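You operate a simulated robot arm through the tools that you are given. There is no shell and no other tool.

You are at the controls of a simulated robot arm. One attempt, no reset.

Task
Wipe the smudge off the blue plate with the blue hand tool and cleaner.
Fine: Set the plate in the blue jig to wipe it; put the tool and the plate back. Set down upright: blue hand tool. What is to be rubbed or washed off counts as gone when no trace of it is left.

The check looks at the end state, three seconds after you hand in, the way a careful person would. Anything else that was tipped, shoved, dropped, spilled or broken makes it a failure.

Robot
A 7-joint arm with a fingered hand, fixed in place. Base frame: the origin is on the floor under the middle of its stand, x ahead of it, y to its left, z up; the work surface is at about z = 82. Units: cm, rad, N and s.
With the tool pointing down near the work surface it reaches from about 20 to 80 cm from the base axis. Its first joint turns from -2.897 to 2.897 rad. Payload 4.9 kg.
Tool frame: the origin (TCP) lies between the finger pads and is the grasp point; the fingertips stand 3.2 cm ahead of it; z points along the fingers, y is the line along which they close. The gripper opens to 19.2 cm; its body begins 8.9 cm behind the TCP. The gripper is a hand of 3 fingers: y runs from the thumb to the fingers, the wrist lies at [0, 0, -26.7] in the tool frame, and closing takes about 1.5 s.
Orientation is that of the tool frame in the base frame, as a unit quaternion [x, y, z, w]. With the fingers straight down and closing along the base's y, the tool's x points along the base's -x, its y along +y and its z along -z.

Tools
- The arm moves only by the tool step_arm. Its argument "steps" is a list of rows, each an object (a shift or turn left out is 0, a gripper value left out holds the last) with "delta_rot": the turn, a rotation vector about the tool's x, y, z in rad, a list of three; "xyz": the shift along the tool's x, y, z in cm, a list of three. In form: [{"delta_rot": [ax, ay, az], "xyz": [tx, ty, tz]}, ...]. A call has 1 to 20 rows; each row shifts and turns the commanded pose from where the row before left it, along the tool's axes as they then stand. "claw" is the opening, from 0 (shut) to 1 (fully open), set as the call begins (left out, the last holds). Rows are played at 5 a second. More than 5 cm and 0.15 rad between two rows, or a gripper value outside its range, and nothing of the call is played. A pose out of reach is approached as far as the arm can. The call stops where the force on the tool passes 40 N (or 10 N more than at its start, if that is more) or the arm is blocked; 0.2 s more then pass. The fingers move at their own pace (about 15.3 cm/s each) and stop on an object; they squeeze with about 26 N. The grip force told is the motor's: it shows also when the fingers shut on nothing. Time passes only in rows, and 0.2 s behind the last, so rows that do not move let the fingers close. It gives the time, the measured TCP pose, the force on the tool (base axes), the opening and the grip force at its end, in the units of the frame above (readings bear some noise), with the torque about the TCP (base axes, N m) and any sound that the robot's microphone picked up.
- Cameras (640 x 400 px; columns grow to the right, rows downward): "scene" is fixed at [39.82, 65.07, 152.32]; the picture's right is [-0.98, -0.20, 0.00], its down [-0.14, 0.67, -0.73] and it looks along [0.14, -0.71, -0.69] (base axes); focal length 216 px, centre (320, 200). "wrist" rides on the gripper at [8, -4.6, -11.3] in the tool frame; the picture's right is [0.50, 0.87, 0.00], its down [-0.67, 0.39, -0.63] and it looks along [-0.55, 0.32, 0.78] (tool axes); focal length 226 px, centre (320, 200).
- get_image(camera): a new picture of that camera. No time passes.
- curl_fingers(finger1, finger2, thumb_bend): sets how far each is bent, from 0 (flat) to 100 (curled in); at 30 the hand is open as for a grip, at 70 the pads meet at the TCP. One left out holds its place. A second passes; each finger stops where it meets its share of the squeeze, and holds until it gets a number again. A gripper value or a shape takes the hand back. It gives what a move gives, with no picture; readings hold the bend of each and the force on the fingers (four entries, about 0 where the hand has none), thumb and palm.
- preshape(shape): the hand has 3 fingers and takes this shape, open, in about a second: jaw (thumb against the fingers, like two jaws); tri (thumb and two fingers); tip (a fingertip pinch); poke (one finger out to press); point (the index stretched); flat (the hand flat); cup (the hand cupped); fist (a fist). The gripper value then closes the fingers along that shape, each until it touches; the sizes above hold for jaw. It gives what a move gives, with no picture.
- probe_pixels(camera, pixels): for up to 12 pixels [column, row] of the newest picture of that camera ("zoom" is the newest enlarged one), the place [x, y, z] in the base frame of the surface seen there, good to about 0.3 cm. No time passes.
- close_up(camera, box): a new picture of the part [left, top, right, bottom] of that camera's present view, enlarged. No time passes.
- close_job(): hands the job in; it is judged then, once.

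Leave the gripper open and the arm clear of the work at the hand-in unless told otherwise.

The tools are called after ">>>" as a command line: name --argument value ..., lists and objects as JSON in quotes. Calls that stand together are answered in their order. step_arm: Moves the arm, as the interface text tells. Its arguments: {"type":"object","properties":{"steps":{"type":"array","items":{"type":"object","properties":{"delta_rot":{"type":"array","items":{"type":"number"}},"xyz":{"type":"array","items":{"type":"number"}}}}},"claw":{"type":"number"}},"required":["steps"]} The other tools are called the same way: preshape (shape) gives the hand a shape; curl_fingers (finger1, finger2, thumb_bend) moves the fingers one by one; get_image (camera) takes a picture; probe_pixels (camera, pixels) gives the place of the surface under pixels of a picture; close_up (camera, box) takes an enlarged picture of a part of a camera's view; close_job () hands the job in.

At the start:

```text
t: 0.0
tool_pos: [45.77, -2.26, 128.95]
tool_rot: [0.0, 1.0, 0.001, 0.0]
ft_force: [-0.6, -0.5, -0.1]
wrist_torque: [0.01, 0.02, -0.01]
width: 19.2
finger_force: 0.0
shape: jaw
bend: [30.0, 30.0, 30.0]
finger forces: [0.0, 0.1, 0.0, 0.1, 0.0, 0.1]
```

scene: 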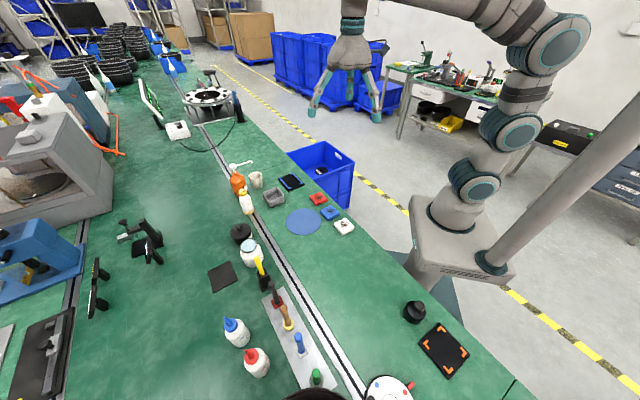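
wrist: 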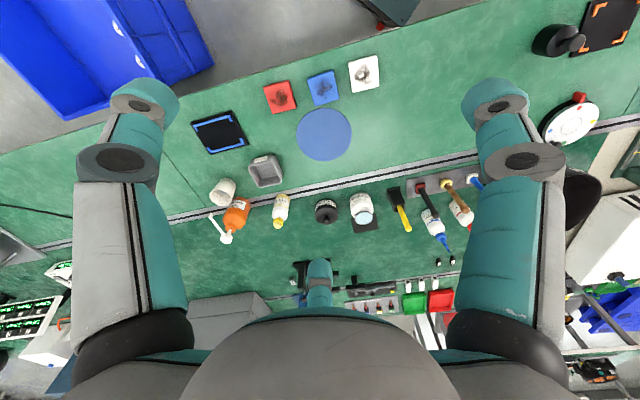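

I see a work table with red, blue and white plates near (330,213) in the scene picture, a blue jig near (290,182), several bottles, and a row of hand tools. I'll take close-ups first to tell things apart.

>>> close_up --camera "scene" --box '[220, 150, 380, 250]'

>>> close_up --camera "scene" --box '[200, 220, 360, 400]'

>>> close_up --camera "wrist" --box '[180, 50, 400, 250]'

>>> close_up --camera "wrist" --box '[300, 150, 500, 270]'

```text
4.00 times, centred on (300, 200) of scene
```

zoom: 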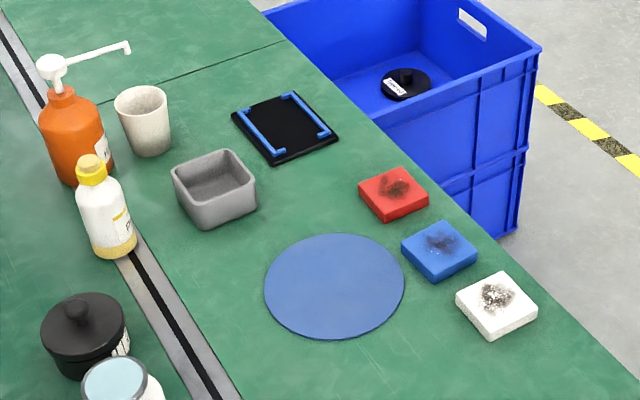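

```text
2.22 times, centred on (280, 310) of scene
```

zoom: 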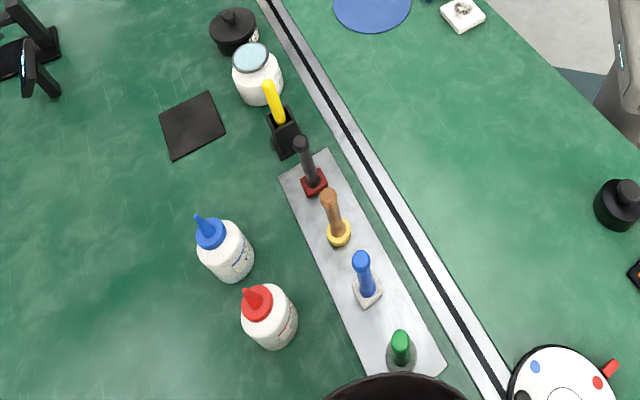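

```text
2.00 times, centred on (290, 150) of wrist
```

zoom: 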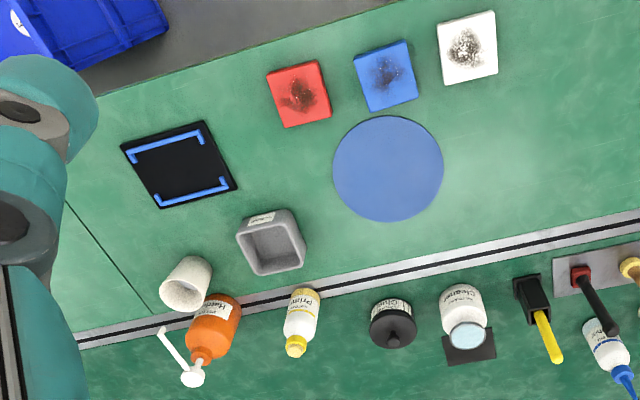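

```text
3.20 times, centred on (400, 210) of wrist
```

zoom: 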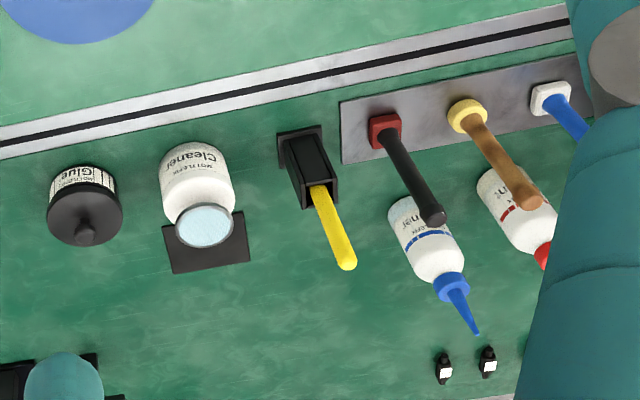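

I'll zoom in further on the jar labels, the tools on the tray and the two bottles before moving.

>>> close_up --camera "scene" --box '[220, 215, 290, 265]'

>>> close_up --camera "scene" --box '[215, 310, 285, 380]'

>>> close_up --camera "scene" --box '[260, 280, 350, 400]'

>>> close_up --camera "scene" --box '[360, 290, 480, 400]'

>>> close_up --camera "wrist" --box '[200, 170, 300, 250]'

>>> close_up --camera "wrist" --box '[410, 170, 490, 260]'

```text
8.00 times, centred on (255, 240) of scene
```

zoom: 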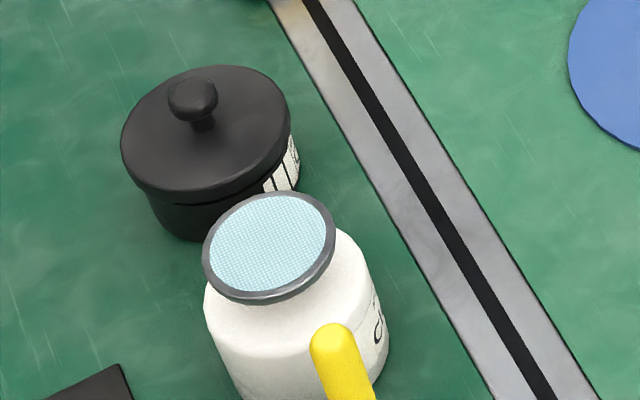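

```text
5.71 times, centred on (250, 345) of scene
```

zoom: 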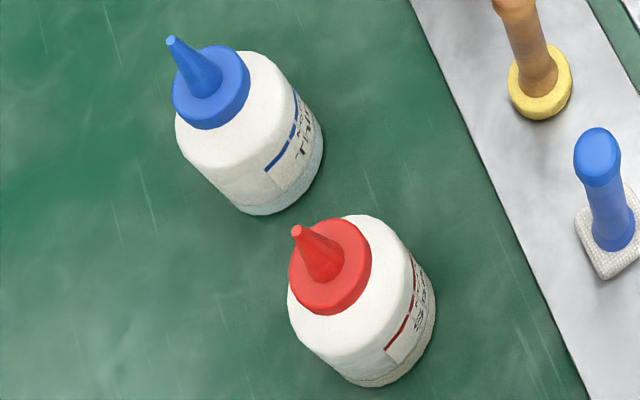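

```text
3.33 times, centred on (305, 340) of scene
```

zoom: 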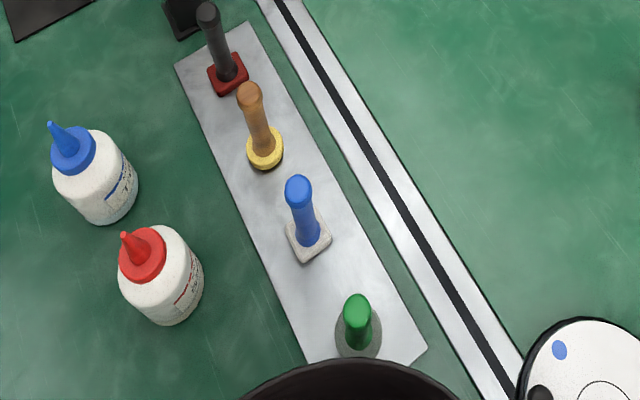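

```text
3.64 times, centred on (420, 345) of scene
```

zoom: 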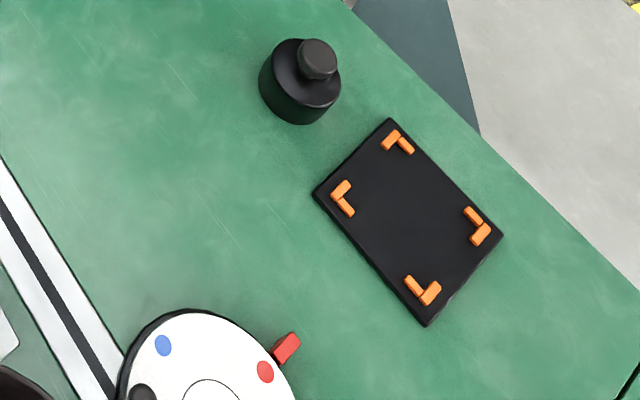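

```text
5.00 times, centred on (250, 210) of wrist
```

zoom: 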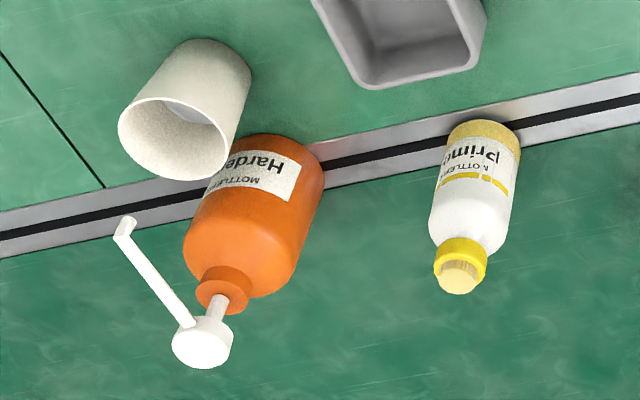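

```text
4.44 times, centred on (450, 215) of wrist
```

zoom: 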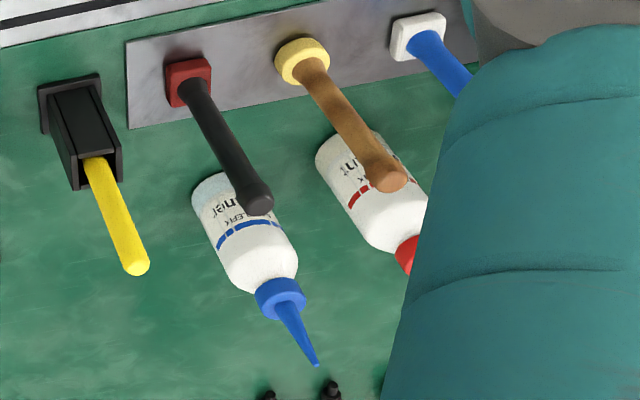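

The jar marked "Cleaner" has a pale blue mesh pad on top, and the blue-handled tool has a white pad. The blue-capped bottle reads "Thinner". I'll enlarge the plates and jig area and then probe it for geometry.

>>> close_up --camera "scene" --box '[270, 165, 360, 240]'

```text
5.33 times, centred on (315, 202) of scene
```

zoom: 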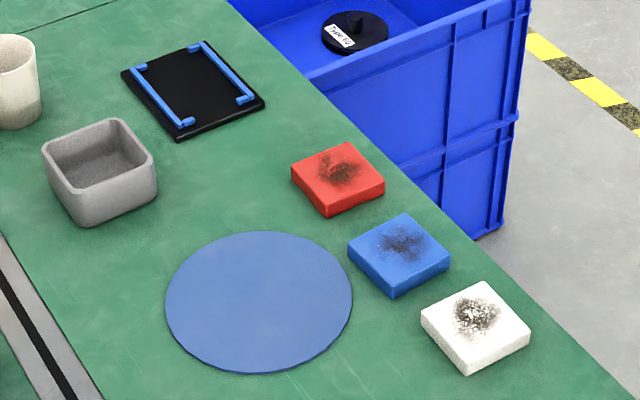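

Now I'll probe the blue plate's corners (zoom pixels around (400,250)) and the jig's corners and rails (around (190,90)).

>>> probe_pixels --camera "zoom" --pixels '[[404, 216], [446, 254], [395, 286], [351, 251], [400, 250], [395, 295], [126, 73], [200, 45], [262, 103], [180, 137], [190, 90], [380, 320]]'

>>> probe_pixels --camera "zoom" --pixels '[[136, 68], [143, 67], [182, 123], [192, 121], [192, 47], [202, 44], [252, 97], [240, 101], [160, 95], [226, 72], [155, 100], [215, 125]]'

>>> probe_pixels --camera "zoom" --pixels '[[340, 170], [382, 178], [327, 210], [293, 172], [480, 325], [424, 322], [462, 366], [526, 330], [260, 300], [350, 300], [155, 180], [100, 120]]'

```text
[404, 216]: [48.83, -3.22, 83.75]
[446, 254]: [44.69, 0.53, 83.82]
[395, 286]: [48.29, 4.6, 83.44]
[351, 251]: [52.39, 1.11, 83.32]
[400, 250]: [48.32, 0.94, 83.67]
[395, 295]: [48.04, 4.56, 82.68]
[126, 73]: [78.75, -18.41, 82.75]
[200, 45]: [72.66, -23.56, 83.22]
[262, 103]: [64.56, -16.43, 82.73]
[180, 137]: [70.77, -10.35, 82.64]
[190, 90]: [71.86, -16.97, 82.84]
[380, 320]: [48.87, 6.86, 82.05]
```

```text
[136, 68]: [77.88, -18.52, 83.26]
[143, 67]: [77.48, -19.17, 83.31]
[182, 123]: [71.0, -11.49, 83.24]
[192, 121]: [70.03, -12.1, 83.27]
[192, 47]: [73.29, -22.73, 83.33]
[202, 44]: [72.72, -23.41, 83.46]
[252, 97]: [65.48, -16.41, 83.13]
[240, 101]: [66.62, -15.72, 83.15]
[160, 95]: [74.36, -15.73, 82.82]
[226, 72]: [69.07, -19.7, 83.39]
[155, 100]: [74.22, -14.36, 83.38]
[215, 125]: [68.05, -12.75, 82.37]
```

```text
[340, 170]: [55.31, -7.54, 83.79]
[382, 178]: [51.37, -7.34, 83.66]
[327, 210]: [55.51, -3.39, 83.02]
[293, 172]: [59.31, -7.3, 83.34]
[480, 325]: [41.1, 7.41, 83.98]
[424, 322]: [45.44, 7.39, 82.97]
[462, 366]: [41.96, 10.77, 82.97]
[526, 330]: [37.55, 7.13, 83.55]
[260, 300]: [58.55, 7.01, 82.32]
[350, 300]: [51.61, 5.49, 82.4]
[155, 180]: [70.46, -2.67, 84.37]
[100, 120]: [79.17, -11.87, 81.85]
```

The plate is about 5.5–6 cm square and 1.7 cm thick, centred near (48.5, 0.7). The jig is centred near (71.7, -17), with blue rails running at about 136°. I'll raise nothing and stay high, moving the wrist camera over for a closer look at the jig.

>>> step_arm --steps '[{"xyz": [-1.6, -2.8, 2.7]}, {"xyz": [-1.6, -2.8, 2.7]}, {"xyz": [-1.6, -2.8, 2.7]}, {"xyz": [-1.6, -2.8, 2.7]}, {"xyz": [-1.6, -2.8, 2.7]}, {"xyz": [-1.6, -2.8, 2.7]}, {"xyz": [-1.6, -2.8, 2.7]}, {"xyz": [-1.6, -2.8, 2.7]}]'

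>>> get_image --camera "wrist"

```text
t: 1.8
tool_pos: [58.57, -24.74, 108.01]
tool_rot: [0.0, 1.0, 0.0, 0.001]
ft_force: [-0.5, 0.1, 1.4]
wrist_torque: [0.0, 0.01, 0.01]
width: 19.19
finger_force: 0.0
shape: jaw
bend: [30.0, 30.0, 30.0]
finger forces: [0.0, 0.0, 0.0, 0.0, 0.1, 0.0]
```

```text
taken
```

wrist: 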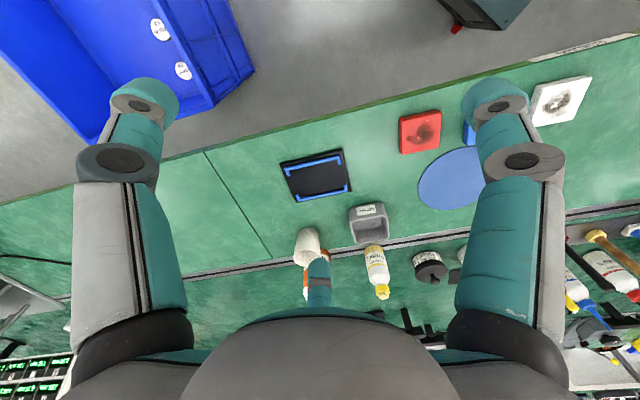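

The jig appears near (317,175) in the wrist view. I'll enlarge it, and also look at the hand itself in the scene view to learn the finger layout.

>>> close_up --camera "wrist" --box '[260, 130, 400, 220]'

>>> get_image --camera "scene"

```text
4.44 times, centred on (330, 175) of wrist
```

zoom: 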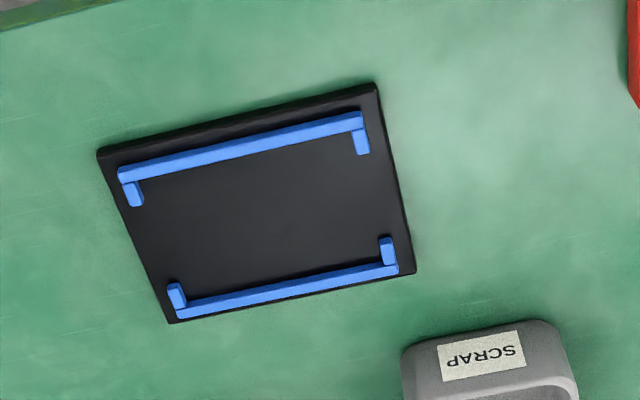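

```text
taken
```

scene: 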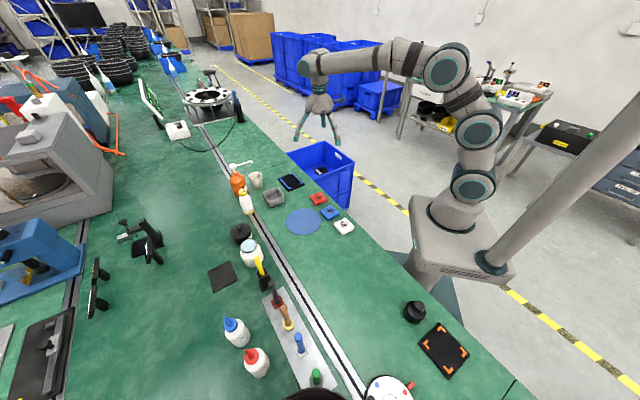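

I'll probe the inner edges of the rails and the end stubs in this enlarged wrist view.

>>> probe_pixels --camera "zoom" --pixels '[[135, 185], [362, 140], [387, 248], [177, 295], [122, 178], [357, 120], [395, 268], [182, 312], [250, 150], [285, 285], [255, 220], [107, 155]]'

>>> probe_pixels --camera "zoom" --pixels '[[142, 200], [144, 187], [357, 145], [380, 252], [188, 293], [376, 86], [412, 272], [170, 320], [250, 158], [285, 278], [100, 152], [500, 200]]'

```text
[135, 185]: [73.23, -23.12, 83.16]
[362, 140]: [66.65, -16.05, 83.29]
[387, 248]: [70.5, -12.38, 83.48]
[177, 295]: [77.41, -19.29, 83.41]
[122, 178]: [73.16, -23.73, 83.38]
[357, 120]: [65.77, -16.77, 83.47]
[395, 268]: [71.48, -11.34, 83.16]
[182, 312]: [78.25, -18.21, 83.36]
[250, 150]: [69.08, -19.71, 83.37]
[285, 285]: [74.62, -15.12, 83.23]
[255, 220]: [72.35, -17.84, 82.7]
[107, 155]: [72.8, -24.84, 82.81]
```

```text
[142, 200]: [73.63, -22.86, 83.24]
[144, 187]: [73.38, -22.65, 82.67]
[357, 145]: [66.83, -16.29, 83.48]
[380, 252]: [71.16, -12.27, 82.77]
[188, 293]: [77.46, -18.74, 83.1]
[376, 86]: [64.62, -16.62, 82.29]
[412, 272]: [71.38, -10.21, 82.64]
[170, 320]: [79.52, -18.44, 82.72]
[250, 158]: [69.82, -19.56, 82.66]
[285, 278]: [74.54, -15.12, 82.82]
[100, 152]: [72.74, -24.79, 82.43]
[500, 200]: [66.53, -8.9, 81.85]
```

The jig pocket measures about 9 × 6.5 cm inside, centred at (72.2, -17.4), with its rails at 135°. Next I'll move the wrist camera over the plate to measure it more closely.

>>> step_arm --steps '[{"xyz": [3.23, 2.53, 0.57]}, {"xyz": [3.23, 2.53, 0.57]}, {"xyz": [3.23, 2.53, 0.57]}, {"xyz": [3.23, 2.53, 0.57]}, {"xyz": [3.23, 2.53, 0.57]}, {"xyz": [3.23, 2.53, 0.57]}, {"xyz": [3.23, 2.53, 0.57]}]'

>>> get_image --camera "wrist"

>>> close_up --camera "scene" --box '[300, 60, 480, 200]'

>>> close_up --camera "wrist" --box '[240, 110, 420, 230]'

```text
t: 3.4
tool_pos: [35.67, -7.05, 103.32]
tool_rot: [0.0, 1.0, 0.0, -0.001]
ft_force: [-0.1, 1.0, -0.1]
wrist_torque: [0.03, -0.05, 0.04]
width: 19.21
finger_force: 0.2
shape: jaw
bend: [30.0, 30.0, 30.0]
finger forces: [0.0, 0.0, 0.1, 0.1, 0.1, 0.0]
```

```text
taken
```

wrist: 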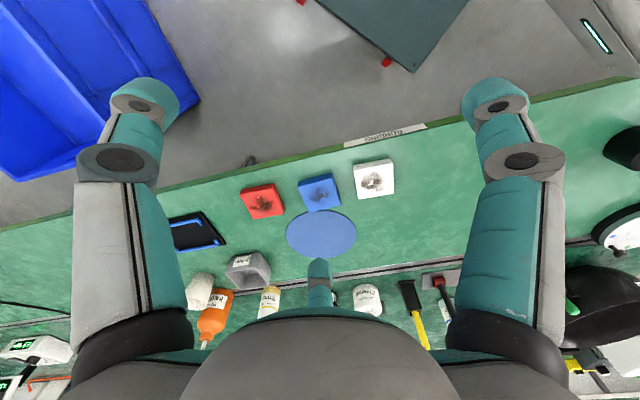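

```text
2.86 times, centred on (390, 130) of scene
```

zoom: 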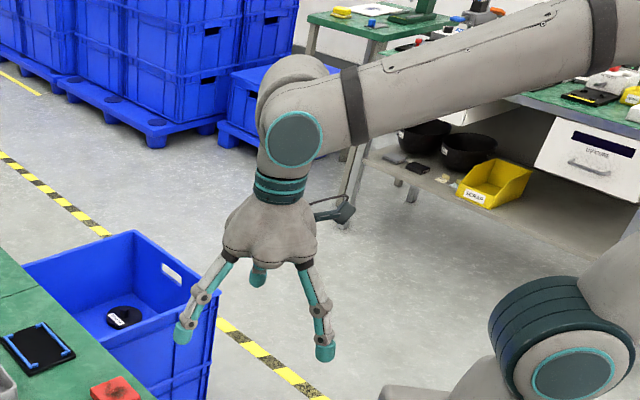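

```text
3.33 times, centred on (330, 170) of wrist
```

zoom: 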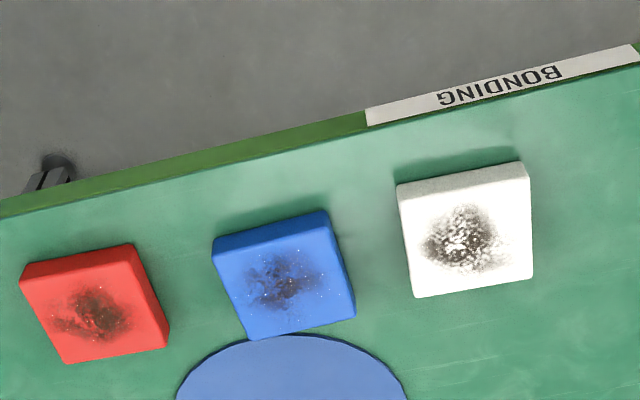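

The blue plate lies near (319,193). I'll enlarge it more and probe its corners.

>>> close_up --camera "wrist" --box '[290, 160, 354, 220]'

```text
6.67 times, centred on (322, 190) of wrist
```

zoom: 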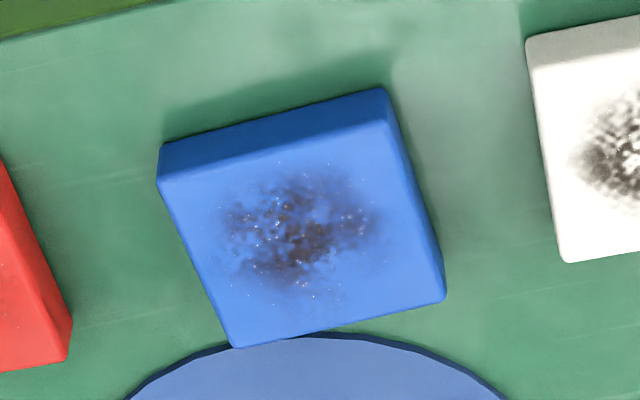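

>>> probe_pixels --camera "zoom" --pixels '[[165, 182], [383, 127], [438, 298], [238, 343], [300, 235], [165, 147], [380, 92], [290, 100], [555, 360], [220, 372], [400, 345], [310, 335]]'

>>> probe_pixels --camera "zoom" --pixels '[[70, 330], [60, 355], [565, 255], [530, 40], [10, 200], [225, 215], [380, 215], [300, 175], [300, 300], [215, 265], [285, 285], [340, 180]]'

```text
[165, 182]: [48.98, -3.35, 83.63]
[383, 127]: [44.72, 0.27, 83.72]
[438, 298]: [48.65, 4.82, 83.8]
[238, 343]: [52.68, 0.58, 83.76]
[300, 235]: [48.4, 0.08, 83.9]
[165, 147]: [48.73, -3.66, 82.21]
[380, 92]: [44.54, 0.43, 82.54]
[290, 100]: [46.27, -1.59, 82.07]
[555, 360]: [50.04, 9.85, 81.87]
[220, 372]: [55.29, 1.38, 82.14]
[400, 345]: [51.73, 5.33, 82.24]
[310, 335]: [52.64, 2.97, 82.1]
```

```text
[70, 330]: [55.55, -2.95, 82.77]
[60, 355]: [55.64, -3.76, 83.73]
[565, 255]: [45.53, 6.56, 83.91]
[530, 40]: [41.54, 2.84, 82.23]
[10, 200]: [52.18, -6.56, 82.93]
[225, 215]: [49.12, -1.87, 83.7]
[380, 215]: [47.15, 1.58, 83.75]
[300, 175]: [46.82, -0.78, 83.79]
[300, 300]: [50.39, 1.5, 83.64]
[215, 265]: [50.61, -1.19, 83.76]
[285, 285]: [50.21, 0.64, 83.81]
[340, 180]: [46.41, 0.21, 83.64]
```

The plate is about 5.9 cm square at yaw ≈ 47°, centre (48.76, 0.58), top at z ≈ 83.75. In the picture the fingers look spread at 120°, so before touching anything I'll partly close the hand in the air to see how the fingers travel.

>>> step_arm --steps '[{"xyz": [0, 0, 0]}, {"xyz": [0, 0, 0]}, {"xyz": [0, 0, 0]}, {"xyz": [0, 0, 0]}, {"xyz": [0, 0, 0]}, {"xyz": [0, 0, 0]}]' --claw 0.35

>>> get_image --camera "wrist"

>>> close_up --camera "scene" --box '[340, 100, 430, 170]'

```text
t: 4.8
tool_pos: [35.57, -7.18, 103.26]
tool_rot: [0.0, 1.0, 0.0, 0.0]
ft_force: [0.3, 0.0, -0.1]
wrist_torque: [0.01, 0.03, -0.06]
width: 6.75
finger_force: 0.0
shape: jaw
bend: [44.0, 44.0, 70.0]
finger forces: [0.0, 0.1, 0.1, 0.1, 0.1, 0.1]
```

```text
taken
```

wrist: 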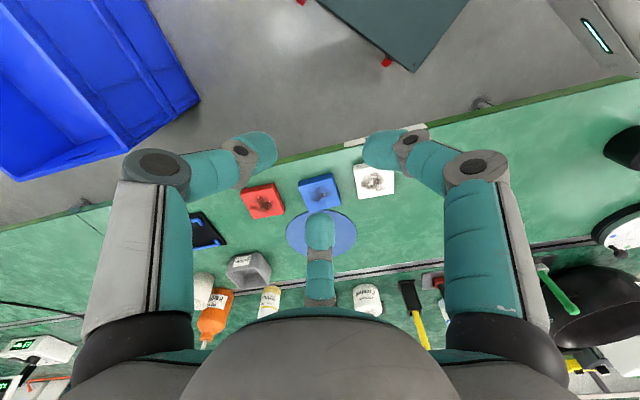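

```text
5.71 times, centred on (385, 135) of scene
```

zoom: 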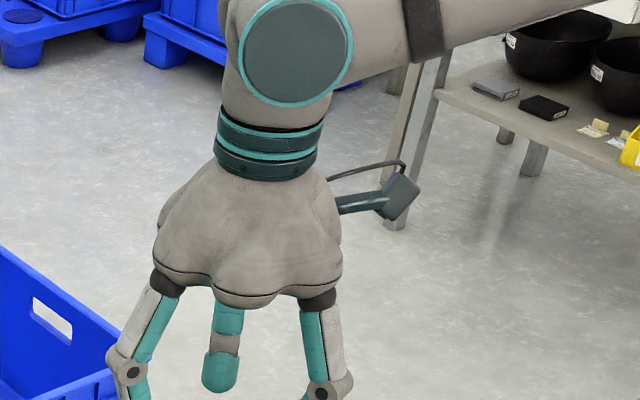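

At 0.35 the three fingers appear to close radially, with tips near (265,150), (375,150) and (320,215). I'll shut the hand fully in the air to see how the pads meet.

>>> step_arm --steps '[{"xyz": [0, 0, 0]}, {"xyz": [0, 0, 0]}, {"xyz": [0, 0, 0]}, {"xyz": [0, 0, 0]}, {"xyz": [0, 0, 0]}, {"xyz": [0, 0, 0]}]' --claw 0.0

>>> get_image --camera "wrist"

>>> close_up --camera "scene" --box '[340, 110, 430, 180]'

```text
t: 6.2
tool_pos: [35.67, -7.04, 103.3]
tool_rot: [0.0, 1.0, 0.0, 0.0]
ft_force: [-0.5, 0.1, 0.5]
wrist_torque: [-0.02, 0.0, 0.0]
width: 0.0
finger_force: 25.8
shape: jaw
bend: [70.0, 70.0, 70.0]
finger forces: [0.0, 0.0, 0.0, 0.1, 0.0, 0.0]
```

```text
taken
```

wrist: 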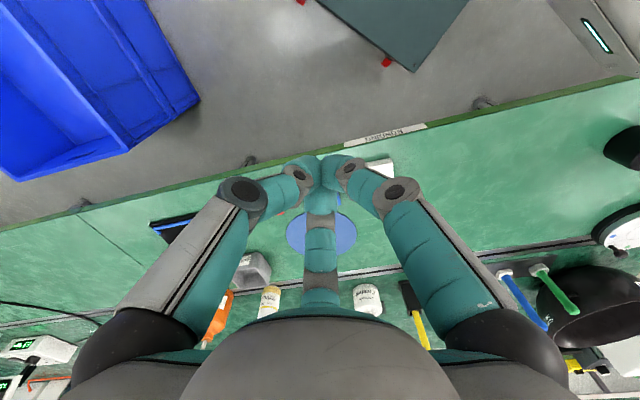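

```text
5.71 times, centred on (385, 145) of scene
```

zoom: 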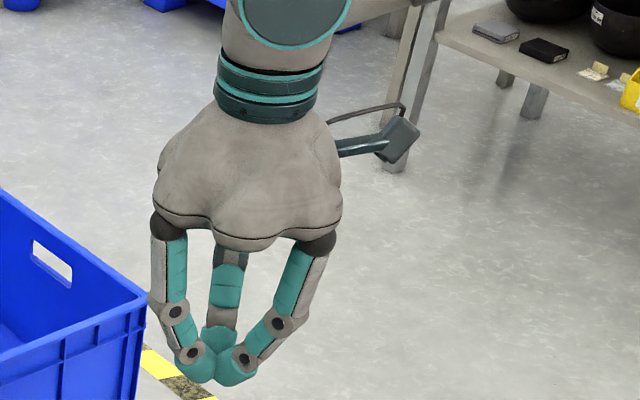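

The hand is a three-fingered chuck, with the thumb at tool -y and the fingers at ±60° from +y. I'll check whether the "tip" and "tri" shapes arrange the fingers differently.

>>> preshape --shape "tip"

>>> get_image --camera "wrist"

>>> preshape --shape "tri"

>>> get_image --camera "wrist"

```text
t: 7.1
tool_pos: [35.65, -7.16, 103.3]
tool_rot: [0.0, 1.0, 0.0, 0.0]
ft_force: [-0.4, -0.2, -0.1]
wrist_torque: [0.01, 0.0, -0.01]
width: 19.2
finger_force: 0.1
shape: tip
bend: [30.0, 30.0, 30.0]
finger forces: [0.0, 0.0, 0.0, 0.0, 0.0, 0.0]
```

```text
taken
```

wrist: 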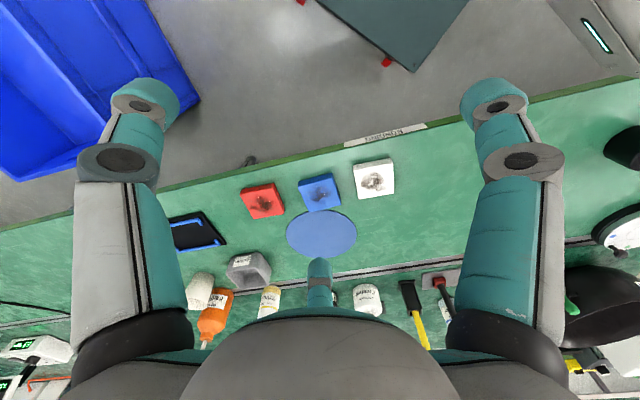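

```text
t: 8.0
tool_pos: [35.75, -7.1, 103.27]
tool_rot: [-0.001, 1.0, 0.0, 0.001]
ft_force: [0.6, -0.4, 0.0]
wrist_torque: [0.0, 0.02, 0.0]
width: 19.19
finger_force: 0.0
shape: tri
bend: [30.0, 30.0, 30.0]
finger forces: [0.0, 0.1, 0.0, 0.0, 0.0, 0.1]
```

```text
taken
```

wrist: 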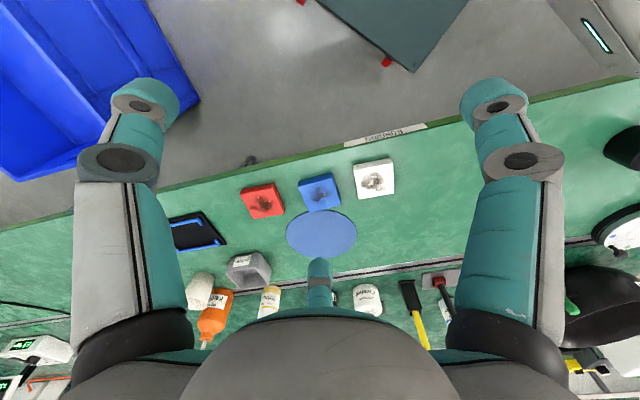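

All shapes open to the same 120° layout, so I'll go back to "jaw". I'll set the opening to about 6 cm and measure where the fingertips really sit.

>>> preshape --shape "jaw"

>>> step_arm --steps '[{"xyz": [0, 0, 0]}, {"xyz": [0, 0, 0]}, {"xyz": [0, 0, 0]}, {"xyz": [0, 0, 0]}, {"xyz": [0, 0, 0]}, {"xyz": [0, 0, 0]}, {"xyz": [0, 0, 0]}, {"xyz": [0, 0, 0]}]' --claw 0.31

>>> close_up --camera "scene" --box '[350, 130, 430, 190]'

```text
t: 8.9
tool_pos: [35.74, -7.14, 103.3]
tool_rot: [-0.001, 1.0, -0.001, 0.001]
ft_force: [0.4, 0.3, 0.7]
wrist_torque: [0.0, -0.02, -0.01]
width: 19.19
finger_force: 0.1
shape: jaw
bend: [30.0, 30.0, 30.0]
finger forces: [0.0, 0.0, 0.1, 0.0, 0.0, 0.0]
```

```text
t: 10.7
tool_pos: [35.59, -7.06, 103.28]
tool_rot: [0.001, 1.0, 0.0, 0.0]
ft_force: [0.2, -0.4, -0.3]
wrist_torque: [-0.03, 0.0, 0.0]
width: 6.0
finger_force: 0.0
shape: jaw
bend: [47.0, 47.0, 70.0]
finger forces: [0.0, 0.0, 0.1, 0.1, 0.0, 0.1]
```

```text
6.67 times, centred on (390, 160) of scene
```

zoom: 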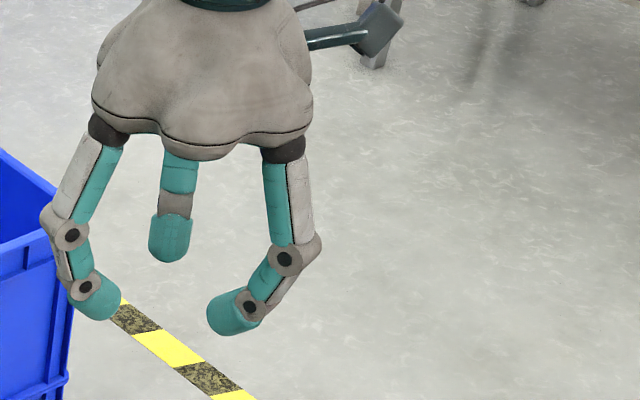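

I'll probe points on the three fingertips in this enlarged view.

>>> probe_pixels --camera "zoom" --pixels '[[100, 317], [117, 305], [95, 300], [80, 290], [228, 332], [211, 318], [235, 315], [255, 305], [170, 259], [170, 240], [170, 222], [188, 240]]'

>>> get_image --camera "wrist"

```text
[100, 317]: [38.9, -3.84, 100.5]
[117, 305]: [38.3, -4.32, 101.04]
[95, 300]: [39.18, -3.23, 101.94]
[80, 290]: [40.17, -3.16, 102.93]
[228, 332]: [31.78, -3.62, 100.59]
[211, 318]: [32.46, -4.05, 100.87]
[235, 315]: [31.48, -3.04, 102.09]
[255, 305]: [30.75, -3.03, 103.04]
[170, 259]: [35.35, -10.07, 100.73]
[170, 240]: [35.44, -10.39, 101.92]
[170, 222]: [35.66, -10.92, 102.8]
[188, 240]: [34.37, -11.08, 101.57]
```

```text
taken
```

wrist: 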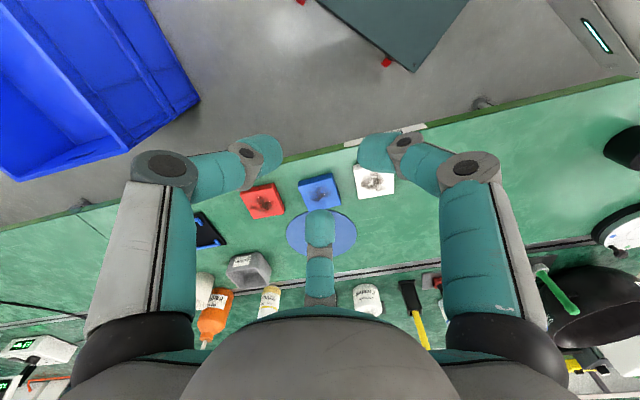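

With a 6 cm opening, the thumb pad sits at tool y = -3 and the finger pads near (±3.5, +3), with the tips about 3.2 cm below the TCP. The two fingers will cup the plate's far corners while the thumb presses the opposite side. I'll open to 11 cm, move over the plate and turn 0.747 rad so the hand's y lies at 47°.

>>> step_arm --steps '[{"xyz": [-3.29, 1.91, 0]}, {"xyz": [-3.29, 1.91, 0]}, {"xyz": [-3.29, 1.91, 0]}, {"xyz": [-3.29, 1.91, 0]}, {"delta_rot": [0, 0, 0.1245]}, {"delta_rot": [0, 0, 0.1245]}, {"delta_rot": [0, 0, 0.1245]}, {"delta_rot": [0, 0, 0.1245]}, {"delta_rot": [0, 0, 0.1245]}, {"delta_rot": [0, 0, 0.1245]}, {"xyz": [0, 0, 4]}, {"xyz": [0, 0, 4]}]' --claw 0.573

>>> get_image --camera "wrist"

>>> get_image --camera "scene"

```text
t: 13.3
tool_pos: [49.22, 0.88, 95.18]
tool_rot: [0.365, 0.931, 0.0, 0.0]
ft_force: [-0.3, 0.3, -0.4]
wrist_torque: [-0.03, 0.01, 0.02]
width: 10.95
finger_force: 0.1
shape: jaw
bend: [34.0, 33.0, 70.0]
finger forces: [0.0, 0.1, 0.0, 0.0, 0.0, 0.0]
```

```text
taken
```

wrist: 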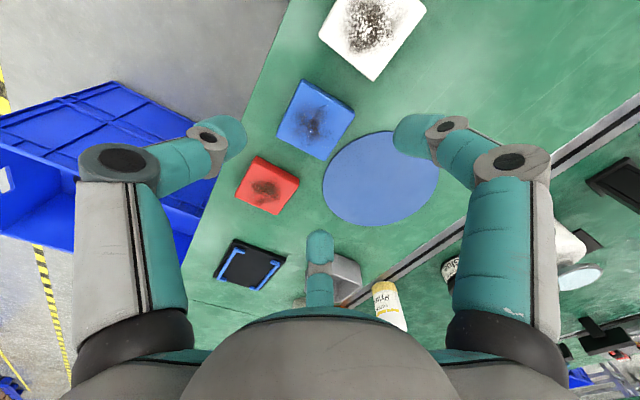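

```text
taken
```

scene: 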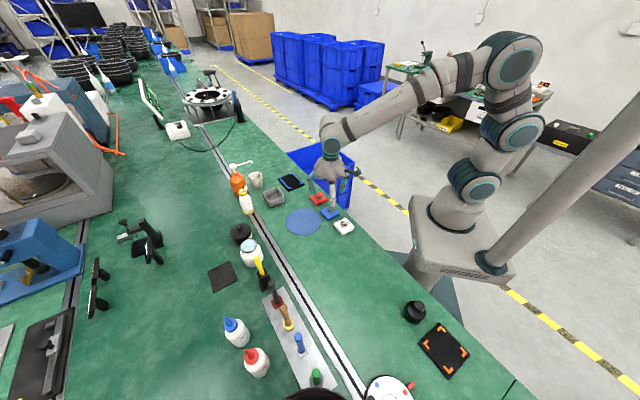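

The TCP reads (49.22, 0.88, 95.2). I'll enlarge the plate in the wrist view and probe its corners again from this close range.

>>> close_up --camera "wrist" --box '[225, 60, 425, 220]'

```text
2.50 times, centred on (325, 140) of wrist
```

zoom: 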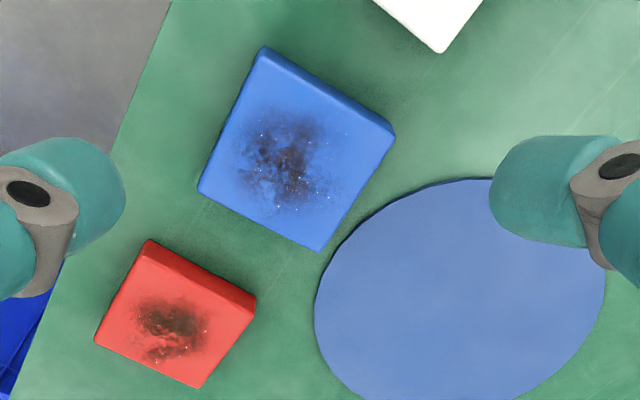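

>>> probe_pixels --camera "zoom" --pixels '[[260, 64], [386, 142], [319, 248], [201, 188], [295, 160], [264, 50], [392, 128], [330, 200], [230, 125], [325, 100], [260, 220], [355, 195]]'

>>> probe_pixels --camera "zoom" --pixels '[[152, 258], [250, 312], [202, 385], [97, 338], [440, 50], [120, 190], [100, 230], [510, 200], [560, 240], [340, 240], [60, 380], [400, 60]]'

```text
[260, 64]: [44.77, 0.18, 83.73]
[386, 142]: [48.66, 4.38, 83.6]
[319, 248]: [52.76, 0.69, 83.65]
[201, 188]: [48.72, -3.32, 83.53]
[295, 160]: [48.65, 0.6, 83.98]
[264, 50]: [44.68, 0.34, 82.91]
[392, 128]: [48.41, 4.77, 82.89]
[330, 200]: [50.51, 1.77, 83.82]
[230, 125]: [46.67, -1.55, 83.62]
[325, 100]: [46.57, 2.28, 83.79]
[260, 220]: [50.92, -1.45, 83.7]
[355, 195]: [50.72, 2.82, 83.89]
```

```text
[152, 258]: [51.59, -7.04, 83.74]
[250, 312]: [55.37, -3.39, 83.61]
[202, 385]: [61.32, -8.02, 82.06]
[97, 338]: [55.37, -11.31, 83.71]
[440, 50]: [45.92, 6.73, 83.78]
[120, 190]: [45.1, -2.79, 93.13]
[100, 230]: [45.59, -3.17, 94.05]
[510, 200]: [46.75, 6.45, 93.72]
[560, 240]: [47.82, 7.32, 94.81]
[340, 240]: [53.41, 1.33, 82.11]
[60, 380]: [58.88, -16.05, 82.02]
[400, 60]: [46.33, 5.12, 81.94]
```

From here the plate is centred at (48.73, 0.48) with yaw ≈ 46.5°. A finger at +x would come down on the white plate's corner, whose edge is only about 6.3 cm from the plate centre. So I'll turn the hand 90°, putting the thumb in the wider gap on the red side and the fingers beside the plate's flanks, and narrow it to 8.5 cm.

>>> step_arm --steps '[{"delta_rot": [0, 0, -0.1417]}, {"delta_rot": [0, 0, -0.1417]}, {"delta_rot": [0, 0, -0.1417]}, {"delta_rot": [0, 0, -0.1417]}, {"delta_rot": [0, 0, -0.1417]}, {"delta_rot": [0, 0, -0.1417]}, {"delta_rot": [0, 0, -0.1417]}, {"delta_rot": [0, 0, -0.1417]}, {"delta_rot": [0, 0, -0.1417]}, {"delta_rot": [0, 0, -0.1417]}, {"delta_rot": [0, 0, -0.1417]}, {"xyz": [0, 0, 0]}]' --claw 0.443

>>> get_image --camera "wrist"

>>> close_up --camera "scene" --box '[270, 140, 390, 240]'

```text
t: 15.9
tool_pos: [48.96, 0.7, 95.43]
tool_rot: [-0.396, 0.918, 0.0, -0.001]
ft_force: [-0.7, -0.3, 0.1]
wrist_torque: [-0.01, -0.02, 0.01]
width: 8.55
finger_force: 0.1
shape: jaw
bend: [39.0, 39.0, 70.0]
finger forces: [0.0, 0.0, 0.0, 0.0, 0.1, 0.0]
```

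```text
taken
```

wrist: 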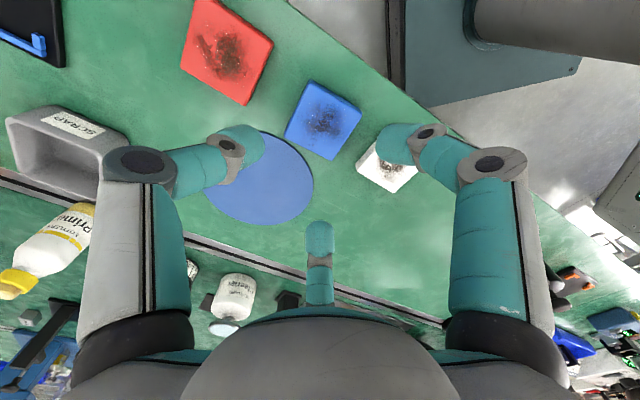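

```text
4.00 times, centred on (330, 190) of scene
```

zoom: 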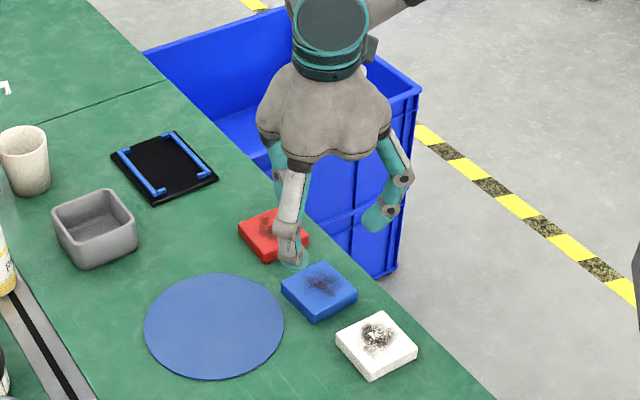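

The thumb now points toward the red side. I'll descend 5 cm to z ≈ 90.4 (tips at about 87.2) and check alignment again.

>>> step_arm --steps '[{"xyz": [0, 0, 2.5]}, {"xyz": [0, 0, 2.5]}, {"xyz": [0, 0, 0]}, {"xyz": [0, 0, 0]}]'

>>> get_image --camera "wrist"

>>> close_up --camera "wrist" --box '[210, 50, 430, 210]'

```text
t: 16.9
tool_pos: [48.96, 0.59, 90.4]
tool_rot: [-0.395, 0.919, 0.001, 0.0]
ft_force: [0.8, 0.8, 0.1]
wrist_torque: [0.0, -0.01, 0.02]
width: 8.54
finger_force: 0.0
shape: jaw
bend: [39.0, 39.0, 70.0]
finger forces: [0.0, 0.1, 0.0, 0.1, 0.1, 0.1]
```

```text
taken
```

wrist: 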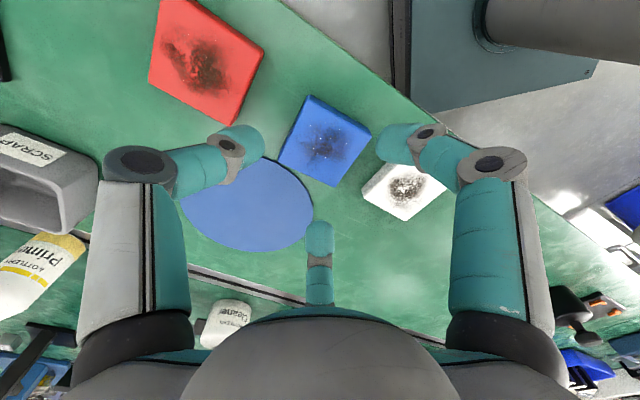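

```text
2.50 times, centred on (320, 130) of wrist
```

zoom: 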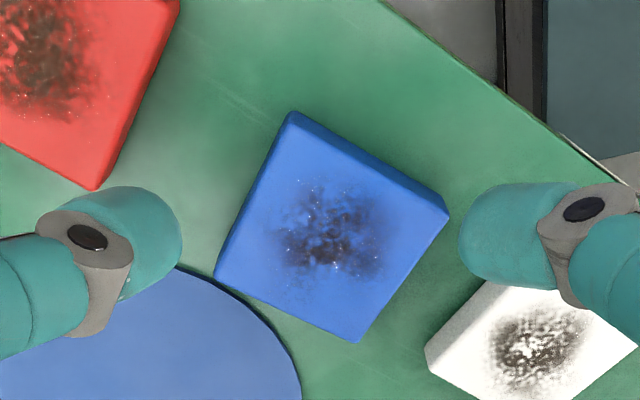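

I'll probe the plate's corners and the visible fingertips.

>>> probe_pixels --camera "zoom" --pixels '[[290, 122], [443, 220], [355, 337], [218, 272], [335, 235], [175, 230], [160, 270], [465, 235], [480, 275], [320, 393], [95, 185], [428, 350]]'

>>> probe_pixels --camera "wrist" --pixels '[[320, 225], [320, 235], [310, 232], [330, 232], [320, 245]]'

```text
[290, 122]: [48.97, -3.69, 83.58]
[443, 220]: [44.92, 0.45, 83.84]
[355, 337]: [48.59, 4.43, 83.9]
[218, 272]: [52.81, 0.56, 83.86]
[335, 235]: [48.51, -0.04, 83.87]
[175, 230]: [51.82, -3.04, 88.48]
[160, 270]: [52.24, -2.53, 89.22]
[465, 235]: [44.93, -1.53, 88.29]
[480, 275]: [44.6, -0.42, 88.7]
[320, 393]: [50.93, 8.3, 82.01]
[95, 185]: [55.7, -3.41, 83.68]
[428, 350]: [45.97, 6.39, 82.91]
```

```text
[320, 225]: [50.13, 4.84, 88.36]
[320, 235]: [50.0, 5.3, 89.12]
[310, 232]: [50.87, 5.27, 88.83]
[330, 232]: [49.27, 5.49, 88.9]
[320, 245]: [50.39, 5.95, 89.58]
```

Plate centre ≈ (48.77, 0.50) and TCP ≈ (48.96, 0.60). The finger pads will clear the flanks by about 1 cm. I'll nudge +0.17 in x and descend in small rows to z ≈ 85.6.

>>> step_arm --steps '[{"xyz": [0.17, 0, 1.5]}, {"xyz": [0, 0, 1.5]}, {"xyz": [0, 0, 1.0]}, {"xyz": [0, 0, 0.7]}, {"xyz": [0, 0, 0]}]'

>>> get_image --camera "wrist"

>>> close_up --camera "scene" --box '[280, 160, 380, 240]'

```text
t: 18.1
tool_pos: [48.97, 0.66, 85.72]
tool_rot: [-0.395, 0.919, 0.0, 0.0]
ft_force: [-0.5, 0.2, 0.3]
wrist_torque: [-0.03, -0.01, 0.01]
width: 8.52
finger_force: 0.1
shape: jaw
bend: [39.0, 39.0, 70.0]
finger forces: [0.0, 0.0, 0.0, 0.0, 0.0, 0.0]
```

```text
taken
```

wrist: 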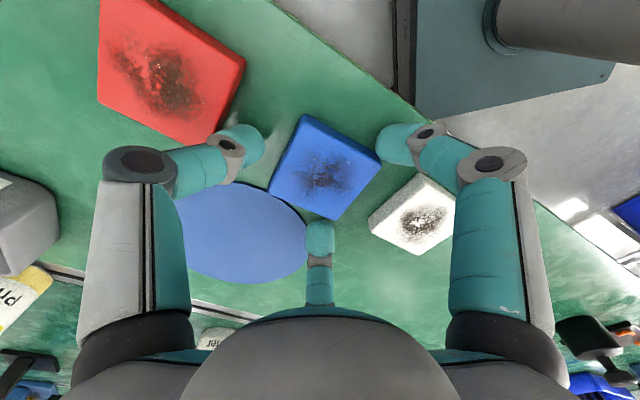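

```text
5.00 times, centred on (330, 200) of scene
```

zoom: 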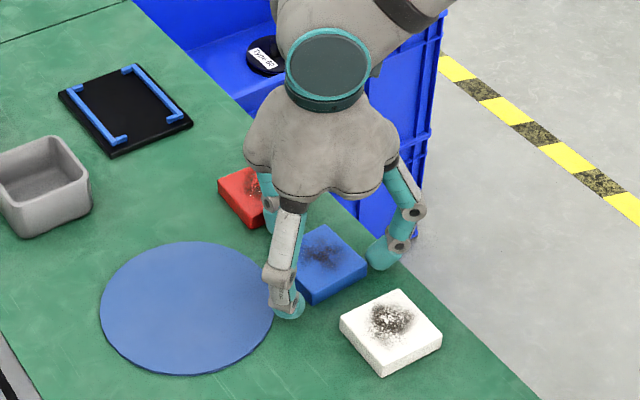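

The fingers straddle the plate cleanly, with the TCP at z = 85.72 and tips about 0.5 cm above the table. Now I'll close on it.

>>> step_arm --steps '[{"xyz": [0, 0, 0.1]}, {"xyz": [0, 0, 0]}, {"xyz": [0, 0, 0]}, {"xyz": [0, 0, 0]}, {"xyz": [0, 0, 0]}, {"xyz": [0, 0, 0]}, {"xyz": [0, 0, 0]}, {"xyz": [0, 0, 0]}]' --claw 0.2

>>> close_up --camera "wrist" --box '[210, 80, 430, 260]'

>>> close_up --camera "scene" --box '[280, 160, 380, 240]'

```text
t: 19.9
tool_pos: [48.93, 0.52, 85.46]
tool_rot: [-0.395, 0.919, 0.0, 0.0]
ft_force: [2.0, -1.2, 3.8]
wrist_torque: [-0.03, -0.03, 0.01]
width: 6.21
finger_force: 26.1
shape: jaw
bend: [45.0, 45.0, 70.0]
finger forces: [21.4, 21.4, 0.0, 0.0, 23.9, 0.0]
```

```text
2.22 times, centred on (320, 170) of wrist
```

zoom: 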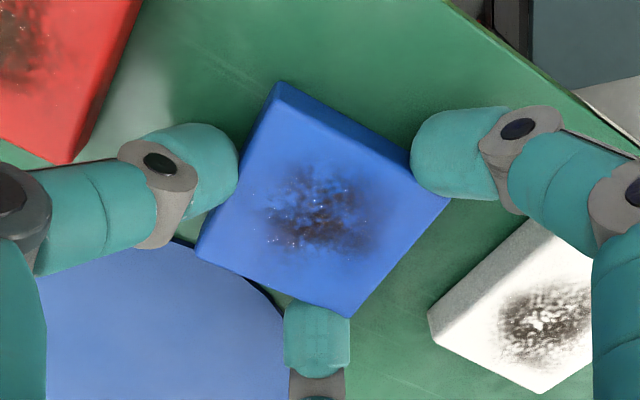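

```text
5.00 times, centred on (330, 200) of scene
```

zoom: 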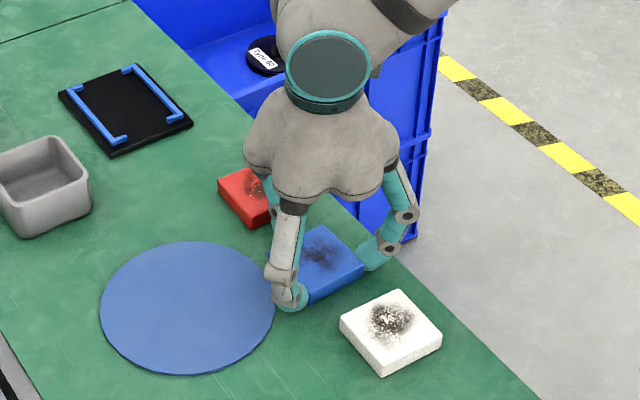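

The grip is firm and balanced: 21.4, 21.4 and 23.9 N at width 6.21. I'll lift gently by 4 cm and check that the plate comes up level.

>>> step_arm --steps '[{"xyz": [0, 0, -0.5]}, {"xyz": [0, 0, -1]}, {"xyz": [0, 0, -1]}, {"xyz": [0, 0, -1.5]}, {"xyz": [0, 0, 0]}]'

>>> close_up --camera "wrist" --box '[210, 80, 430, 260]'

>>> close_up --camera "scene" --box '[280, 160, 380, 240]'

```text
t: 21.1
tool_pos: [49.18, 0.65, 89.71]
tool_rot: [-0.395, 0.919, 0.0, 0.0]
ft_force: [-0.2, 0.1, -1.6]
wrist_torque: [-0.01, 0.0, -0.03]
width: 6.19
finger_force: 25.8
shape: jaw
bend: [45.0, 45.0, 70.0]
finger forces: [21.4, 21.4, 0.1, 0.0, 22.6, 0.1]
```

```text
2.22 times, centred on (320, 170) of wrist
```

zoom: 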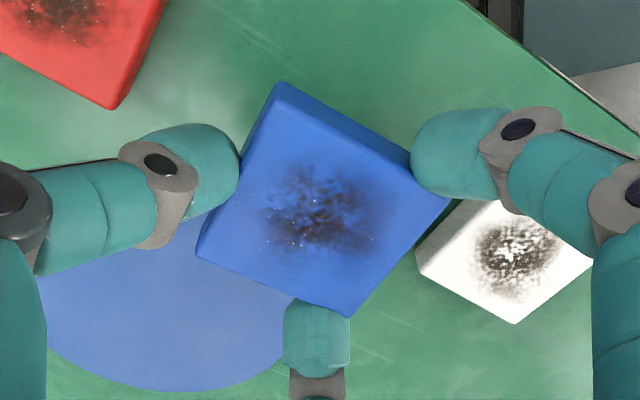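

```text
5.00 times, centred on (330, 200) of scene
```

zoom: 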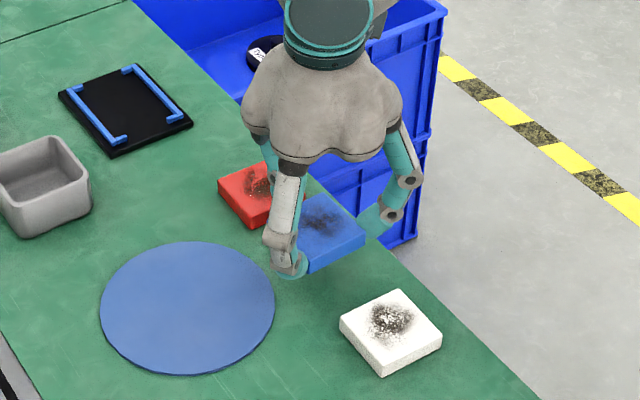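

The plate is up and held steadily. I'll probe its corners in the hand to learn its offset and tilt relative to the TCP.

>>> close_up --camera "wrist" --box '[250, 100, 390, 220]'

>>> probe_pixels --camera "wrist" --pixels '[[304, 124], [363, 172], [328, 220], [279, 190], [318, 175], [340, 150], [300, 195], [290, 165], [345, 185], [320, 130]]'

```text
3.33 times, centred on (320, 160) of wrist
```

zoom: 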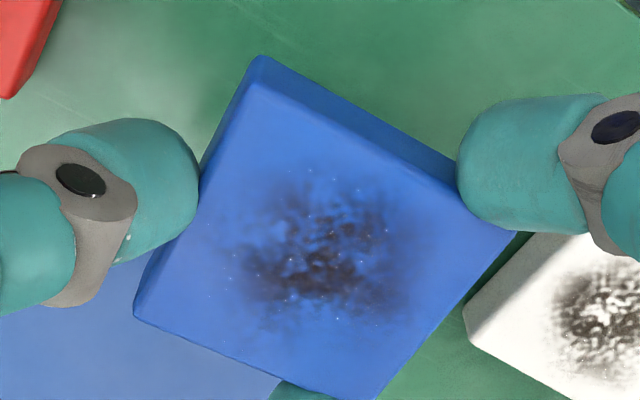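

```text
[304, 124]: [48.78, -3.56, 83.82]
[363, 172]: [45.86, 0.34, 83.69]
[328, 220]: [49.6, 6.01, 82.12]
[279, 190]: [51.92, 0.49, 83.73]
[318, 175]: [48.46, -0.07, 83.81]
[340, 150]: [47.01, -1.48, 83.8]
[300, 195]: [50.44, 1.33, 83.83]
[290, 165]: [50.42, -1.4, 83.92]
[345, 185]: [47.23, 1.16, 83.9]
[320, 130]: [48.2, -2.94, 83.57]
```

Those readings used the older full picture, so I'll probe the newest zoom instead.

>>> probe_pixels --camera "zoom" --pixels '[[252, 92], [510, 236], [370, 392], [142, 308], [320, 245], [330, 135], [230, 300], [210, 200], [440, 300], [260, 62], [133, 320], [400, 200]]'

```text
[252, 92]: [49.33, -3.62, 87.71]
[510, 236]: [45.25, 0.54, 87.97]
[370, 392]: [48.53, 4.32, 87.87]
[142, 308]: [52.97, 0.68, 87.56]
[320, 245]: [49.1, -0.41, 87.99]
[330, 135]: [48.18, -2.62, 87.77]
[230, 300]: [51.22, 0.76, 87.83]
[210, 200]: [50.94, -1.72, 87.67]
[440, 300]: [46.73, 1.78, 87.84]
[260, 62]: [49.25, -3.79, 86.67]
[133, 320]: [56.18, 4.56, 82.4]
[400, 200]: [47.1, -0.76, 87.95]
```

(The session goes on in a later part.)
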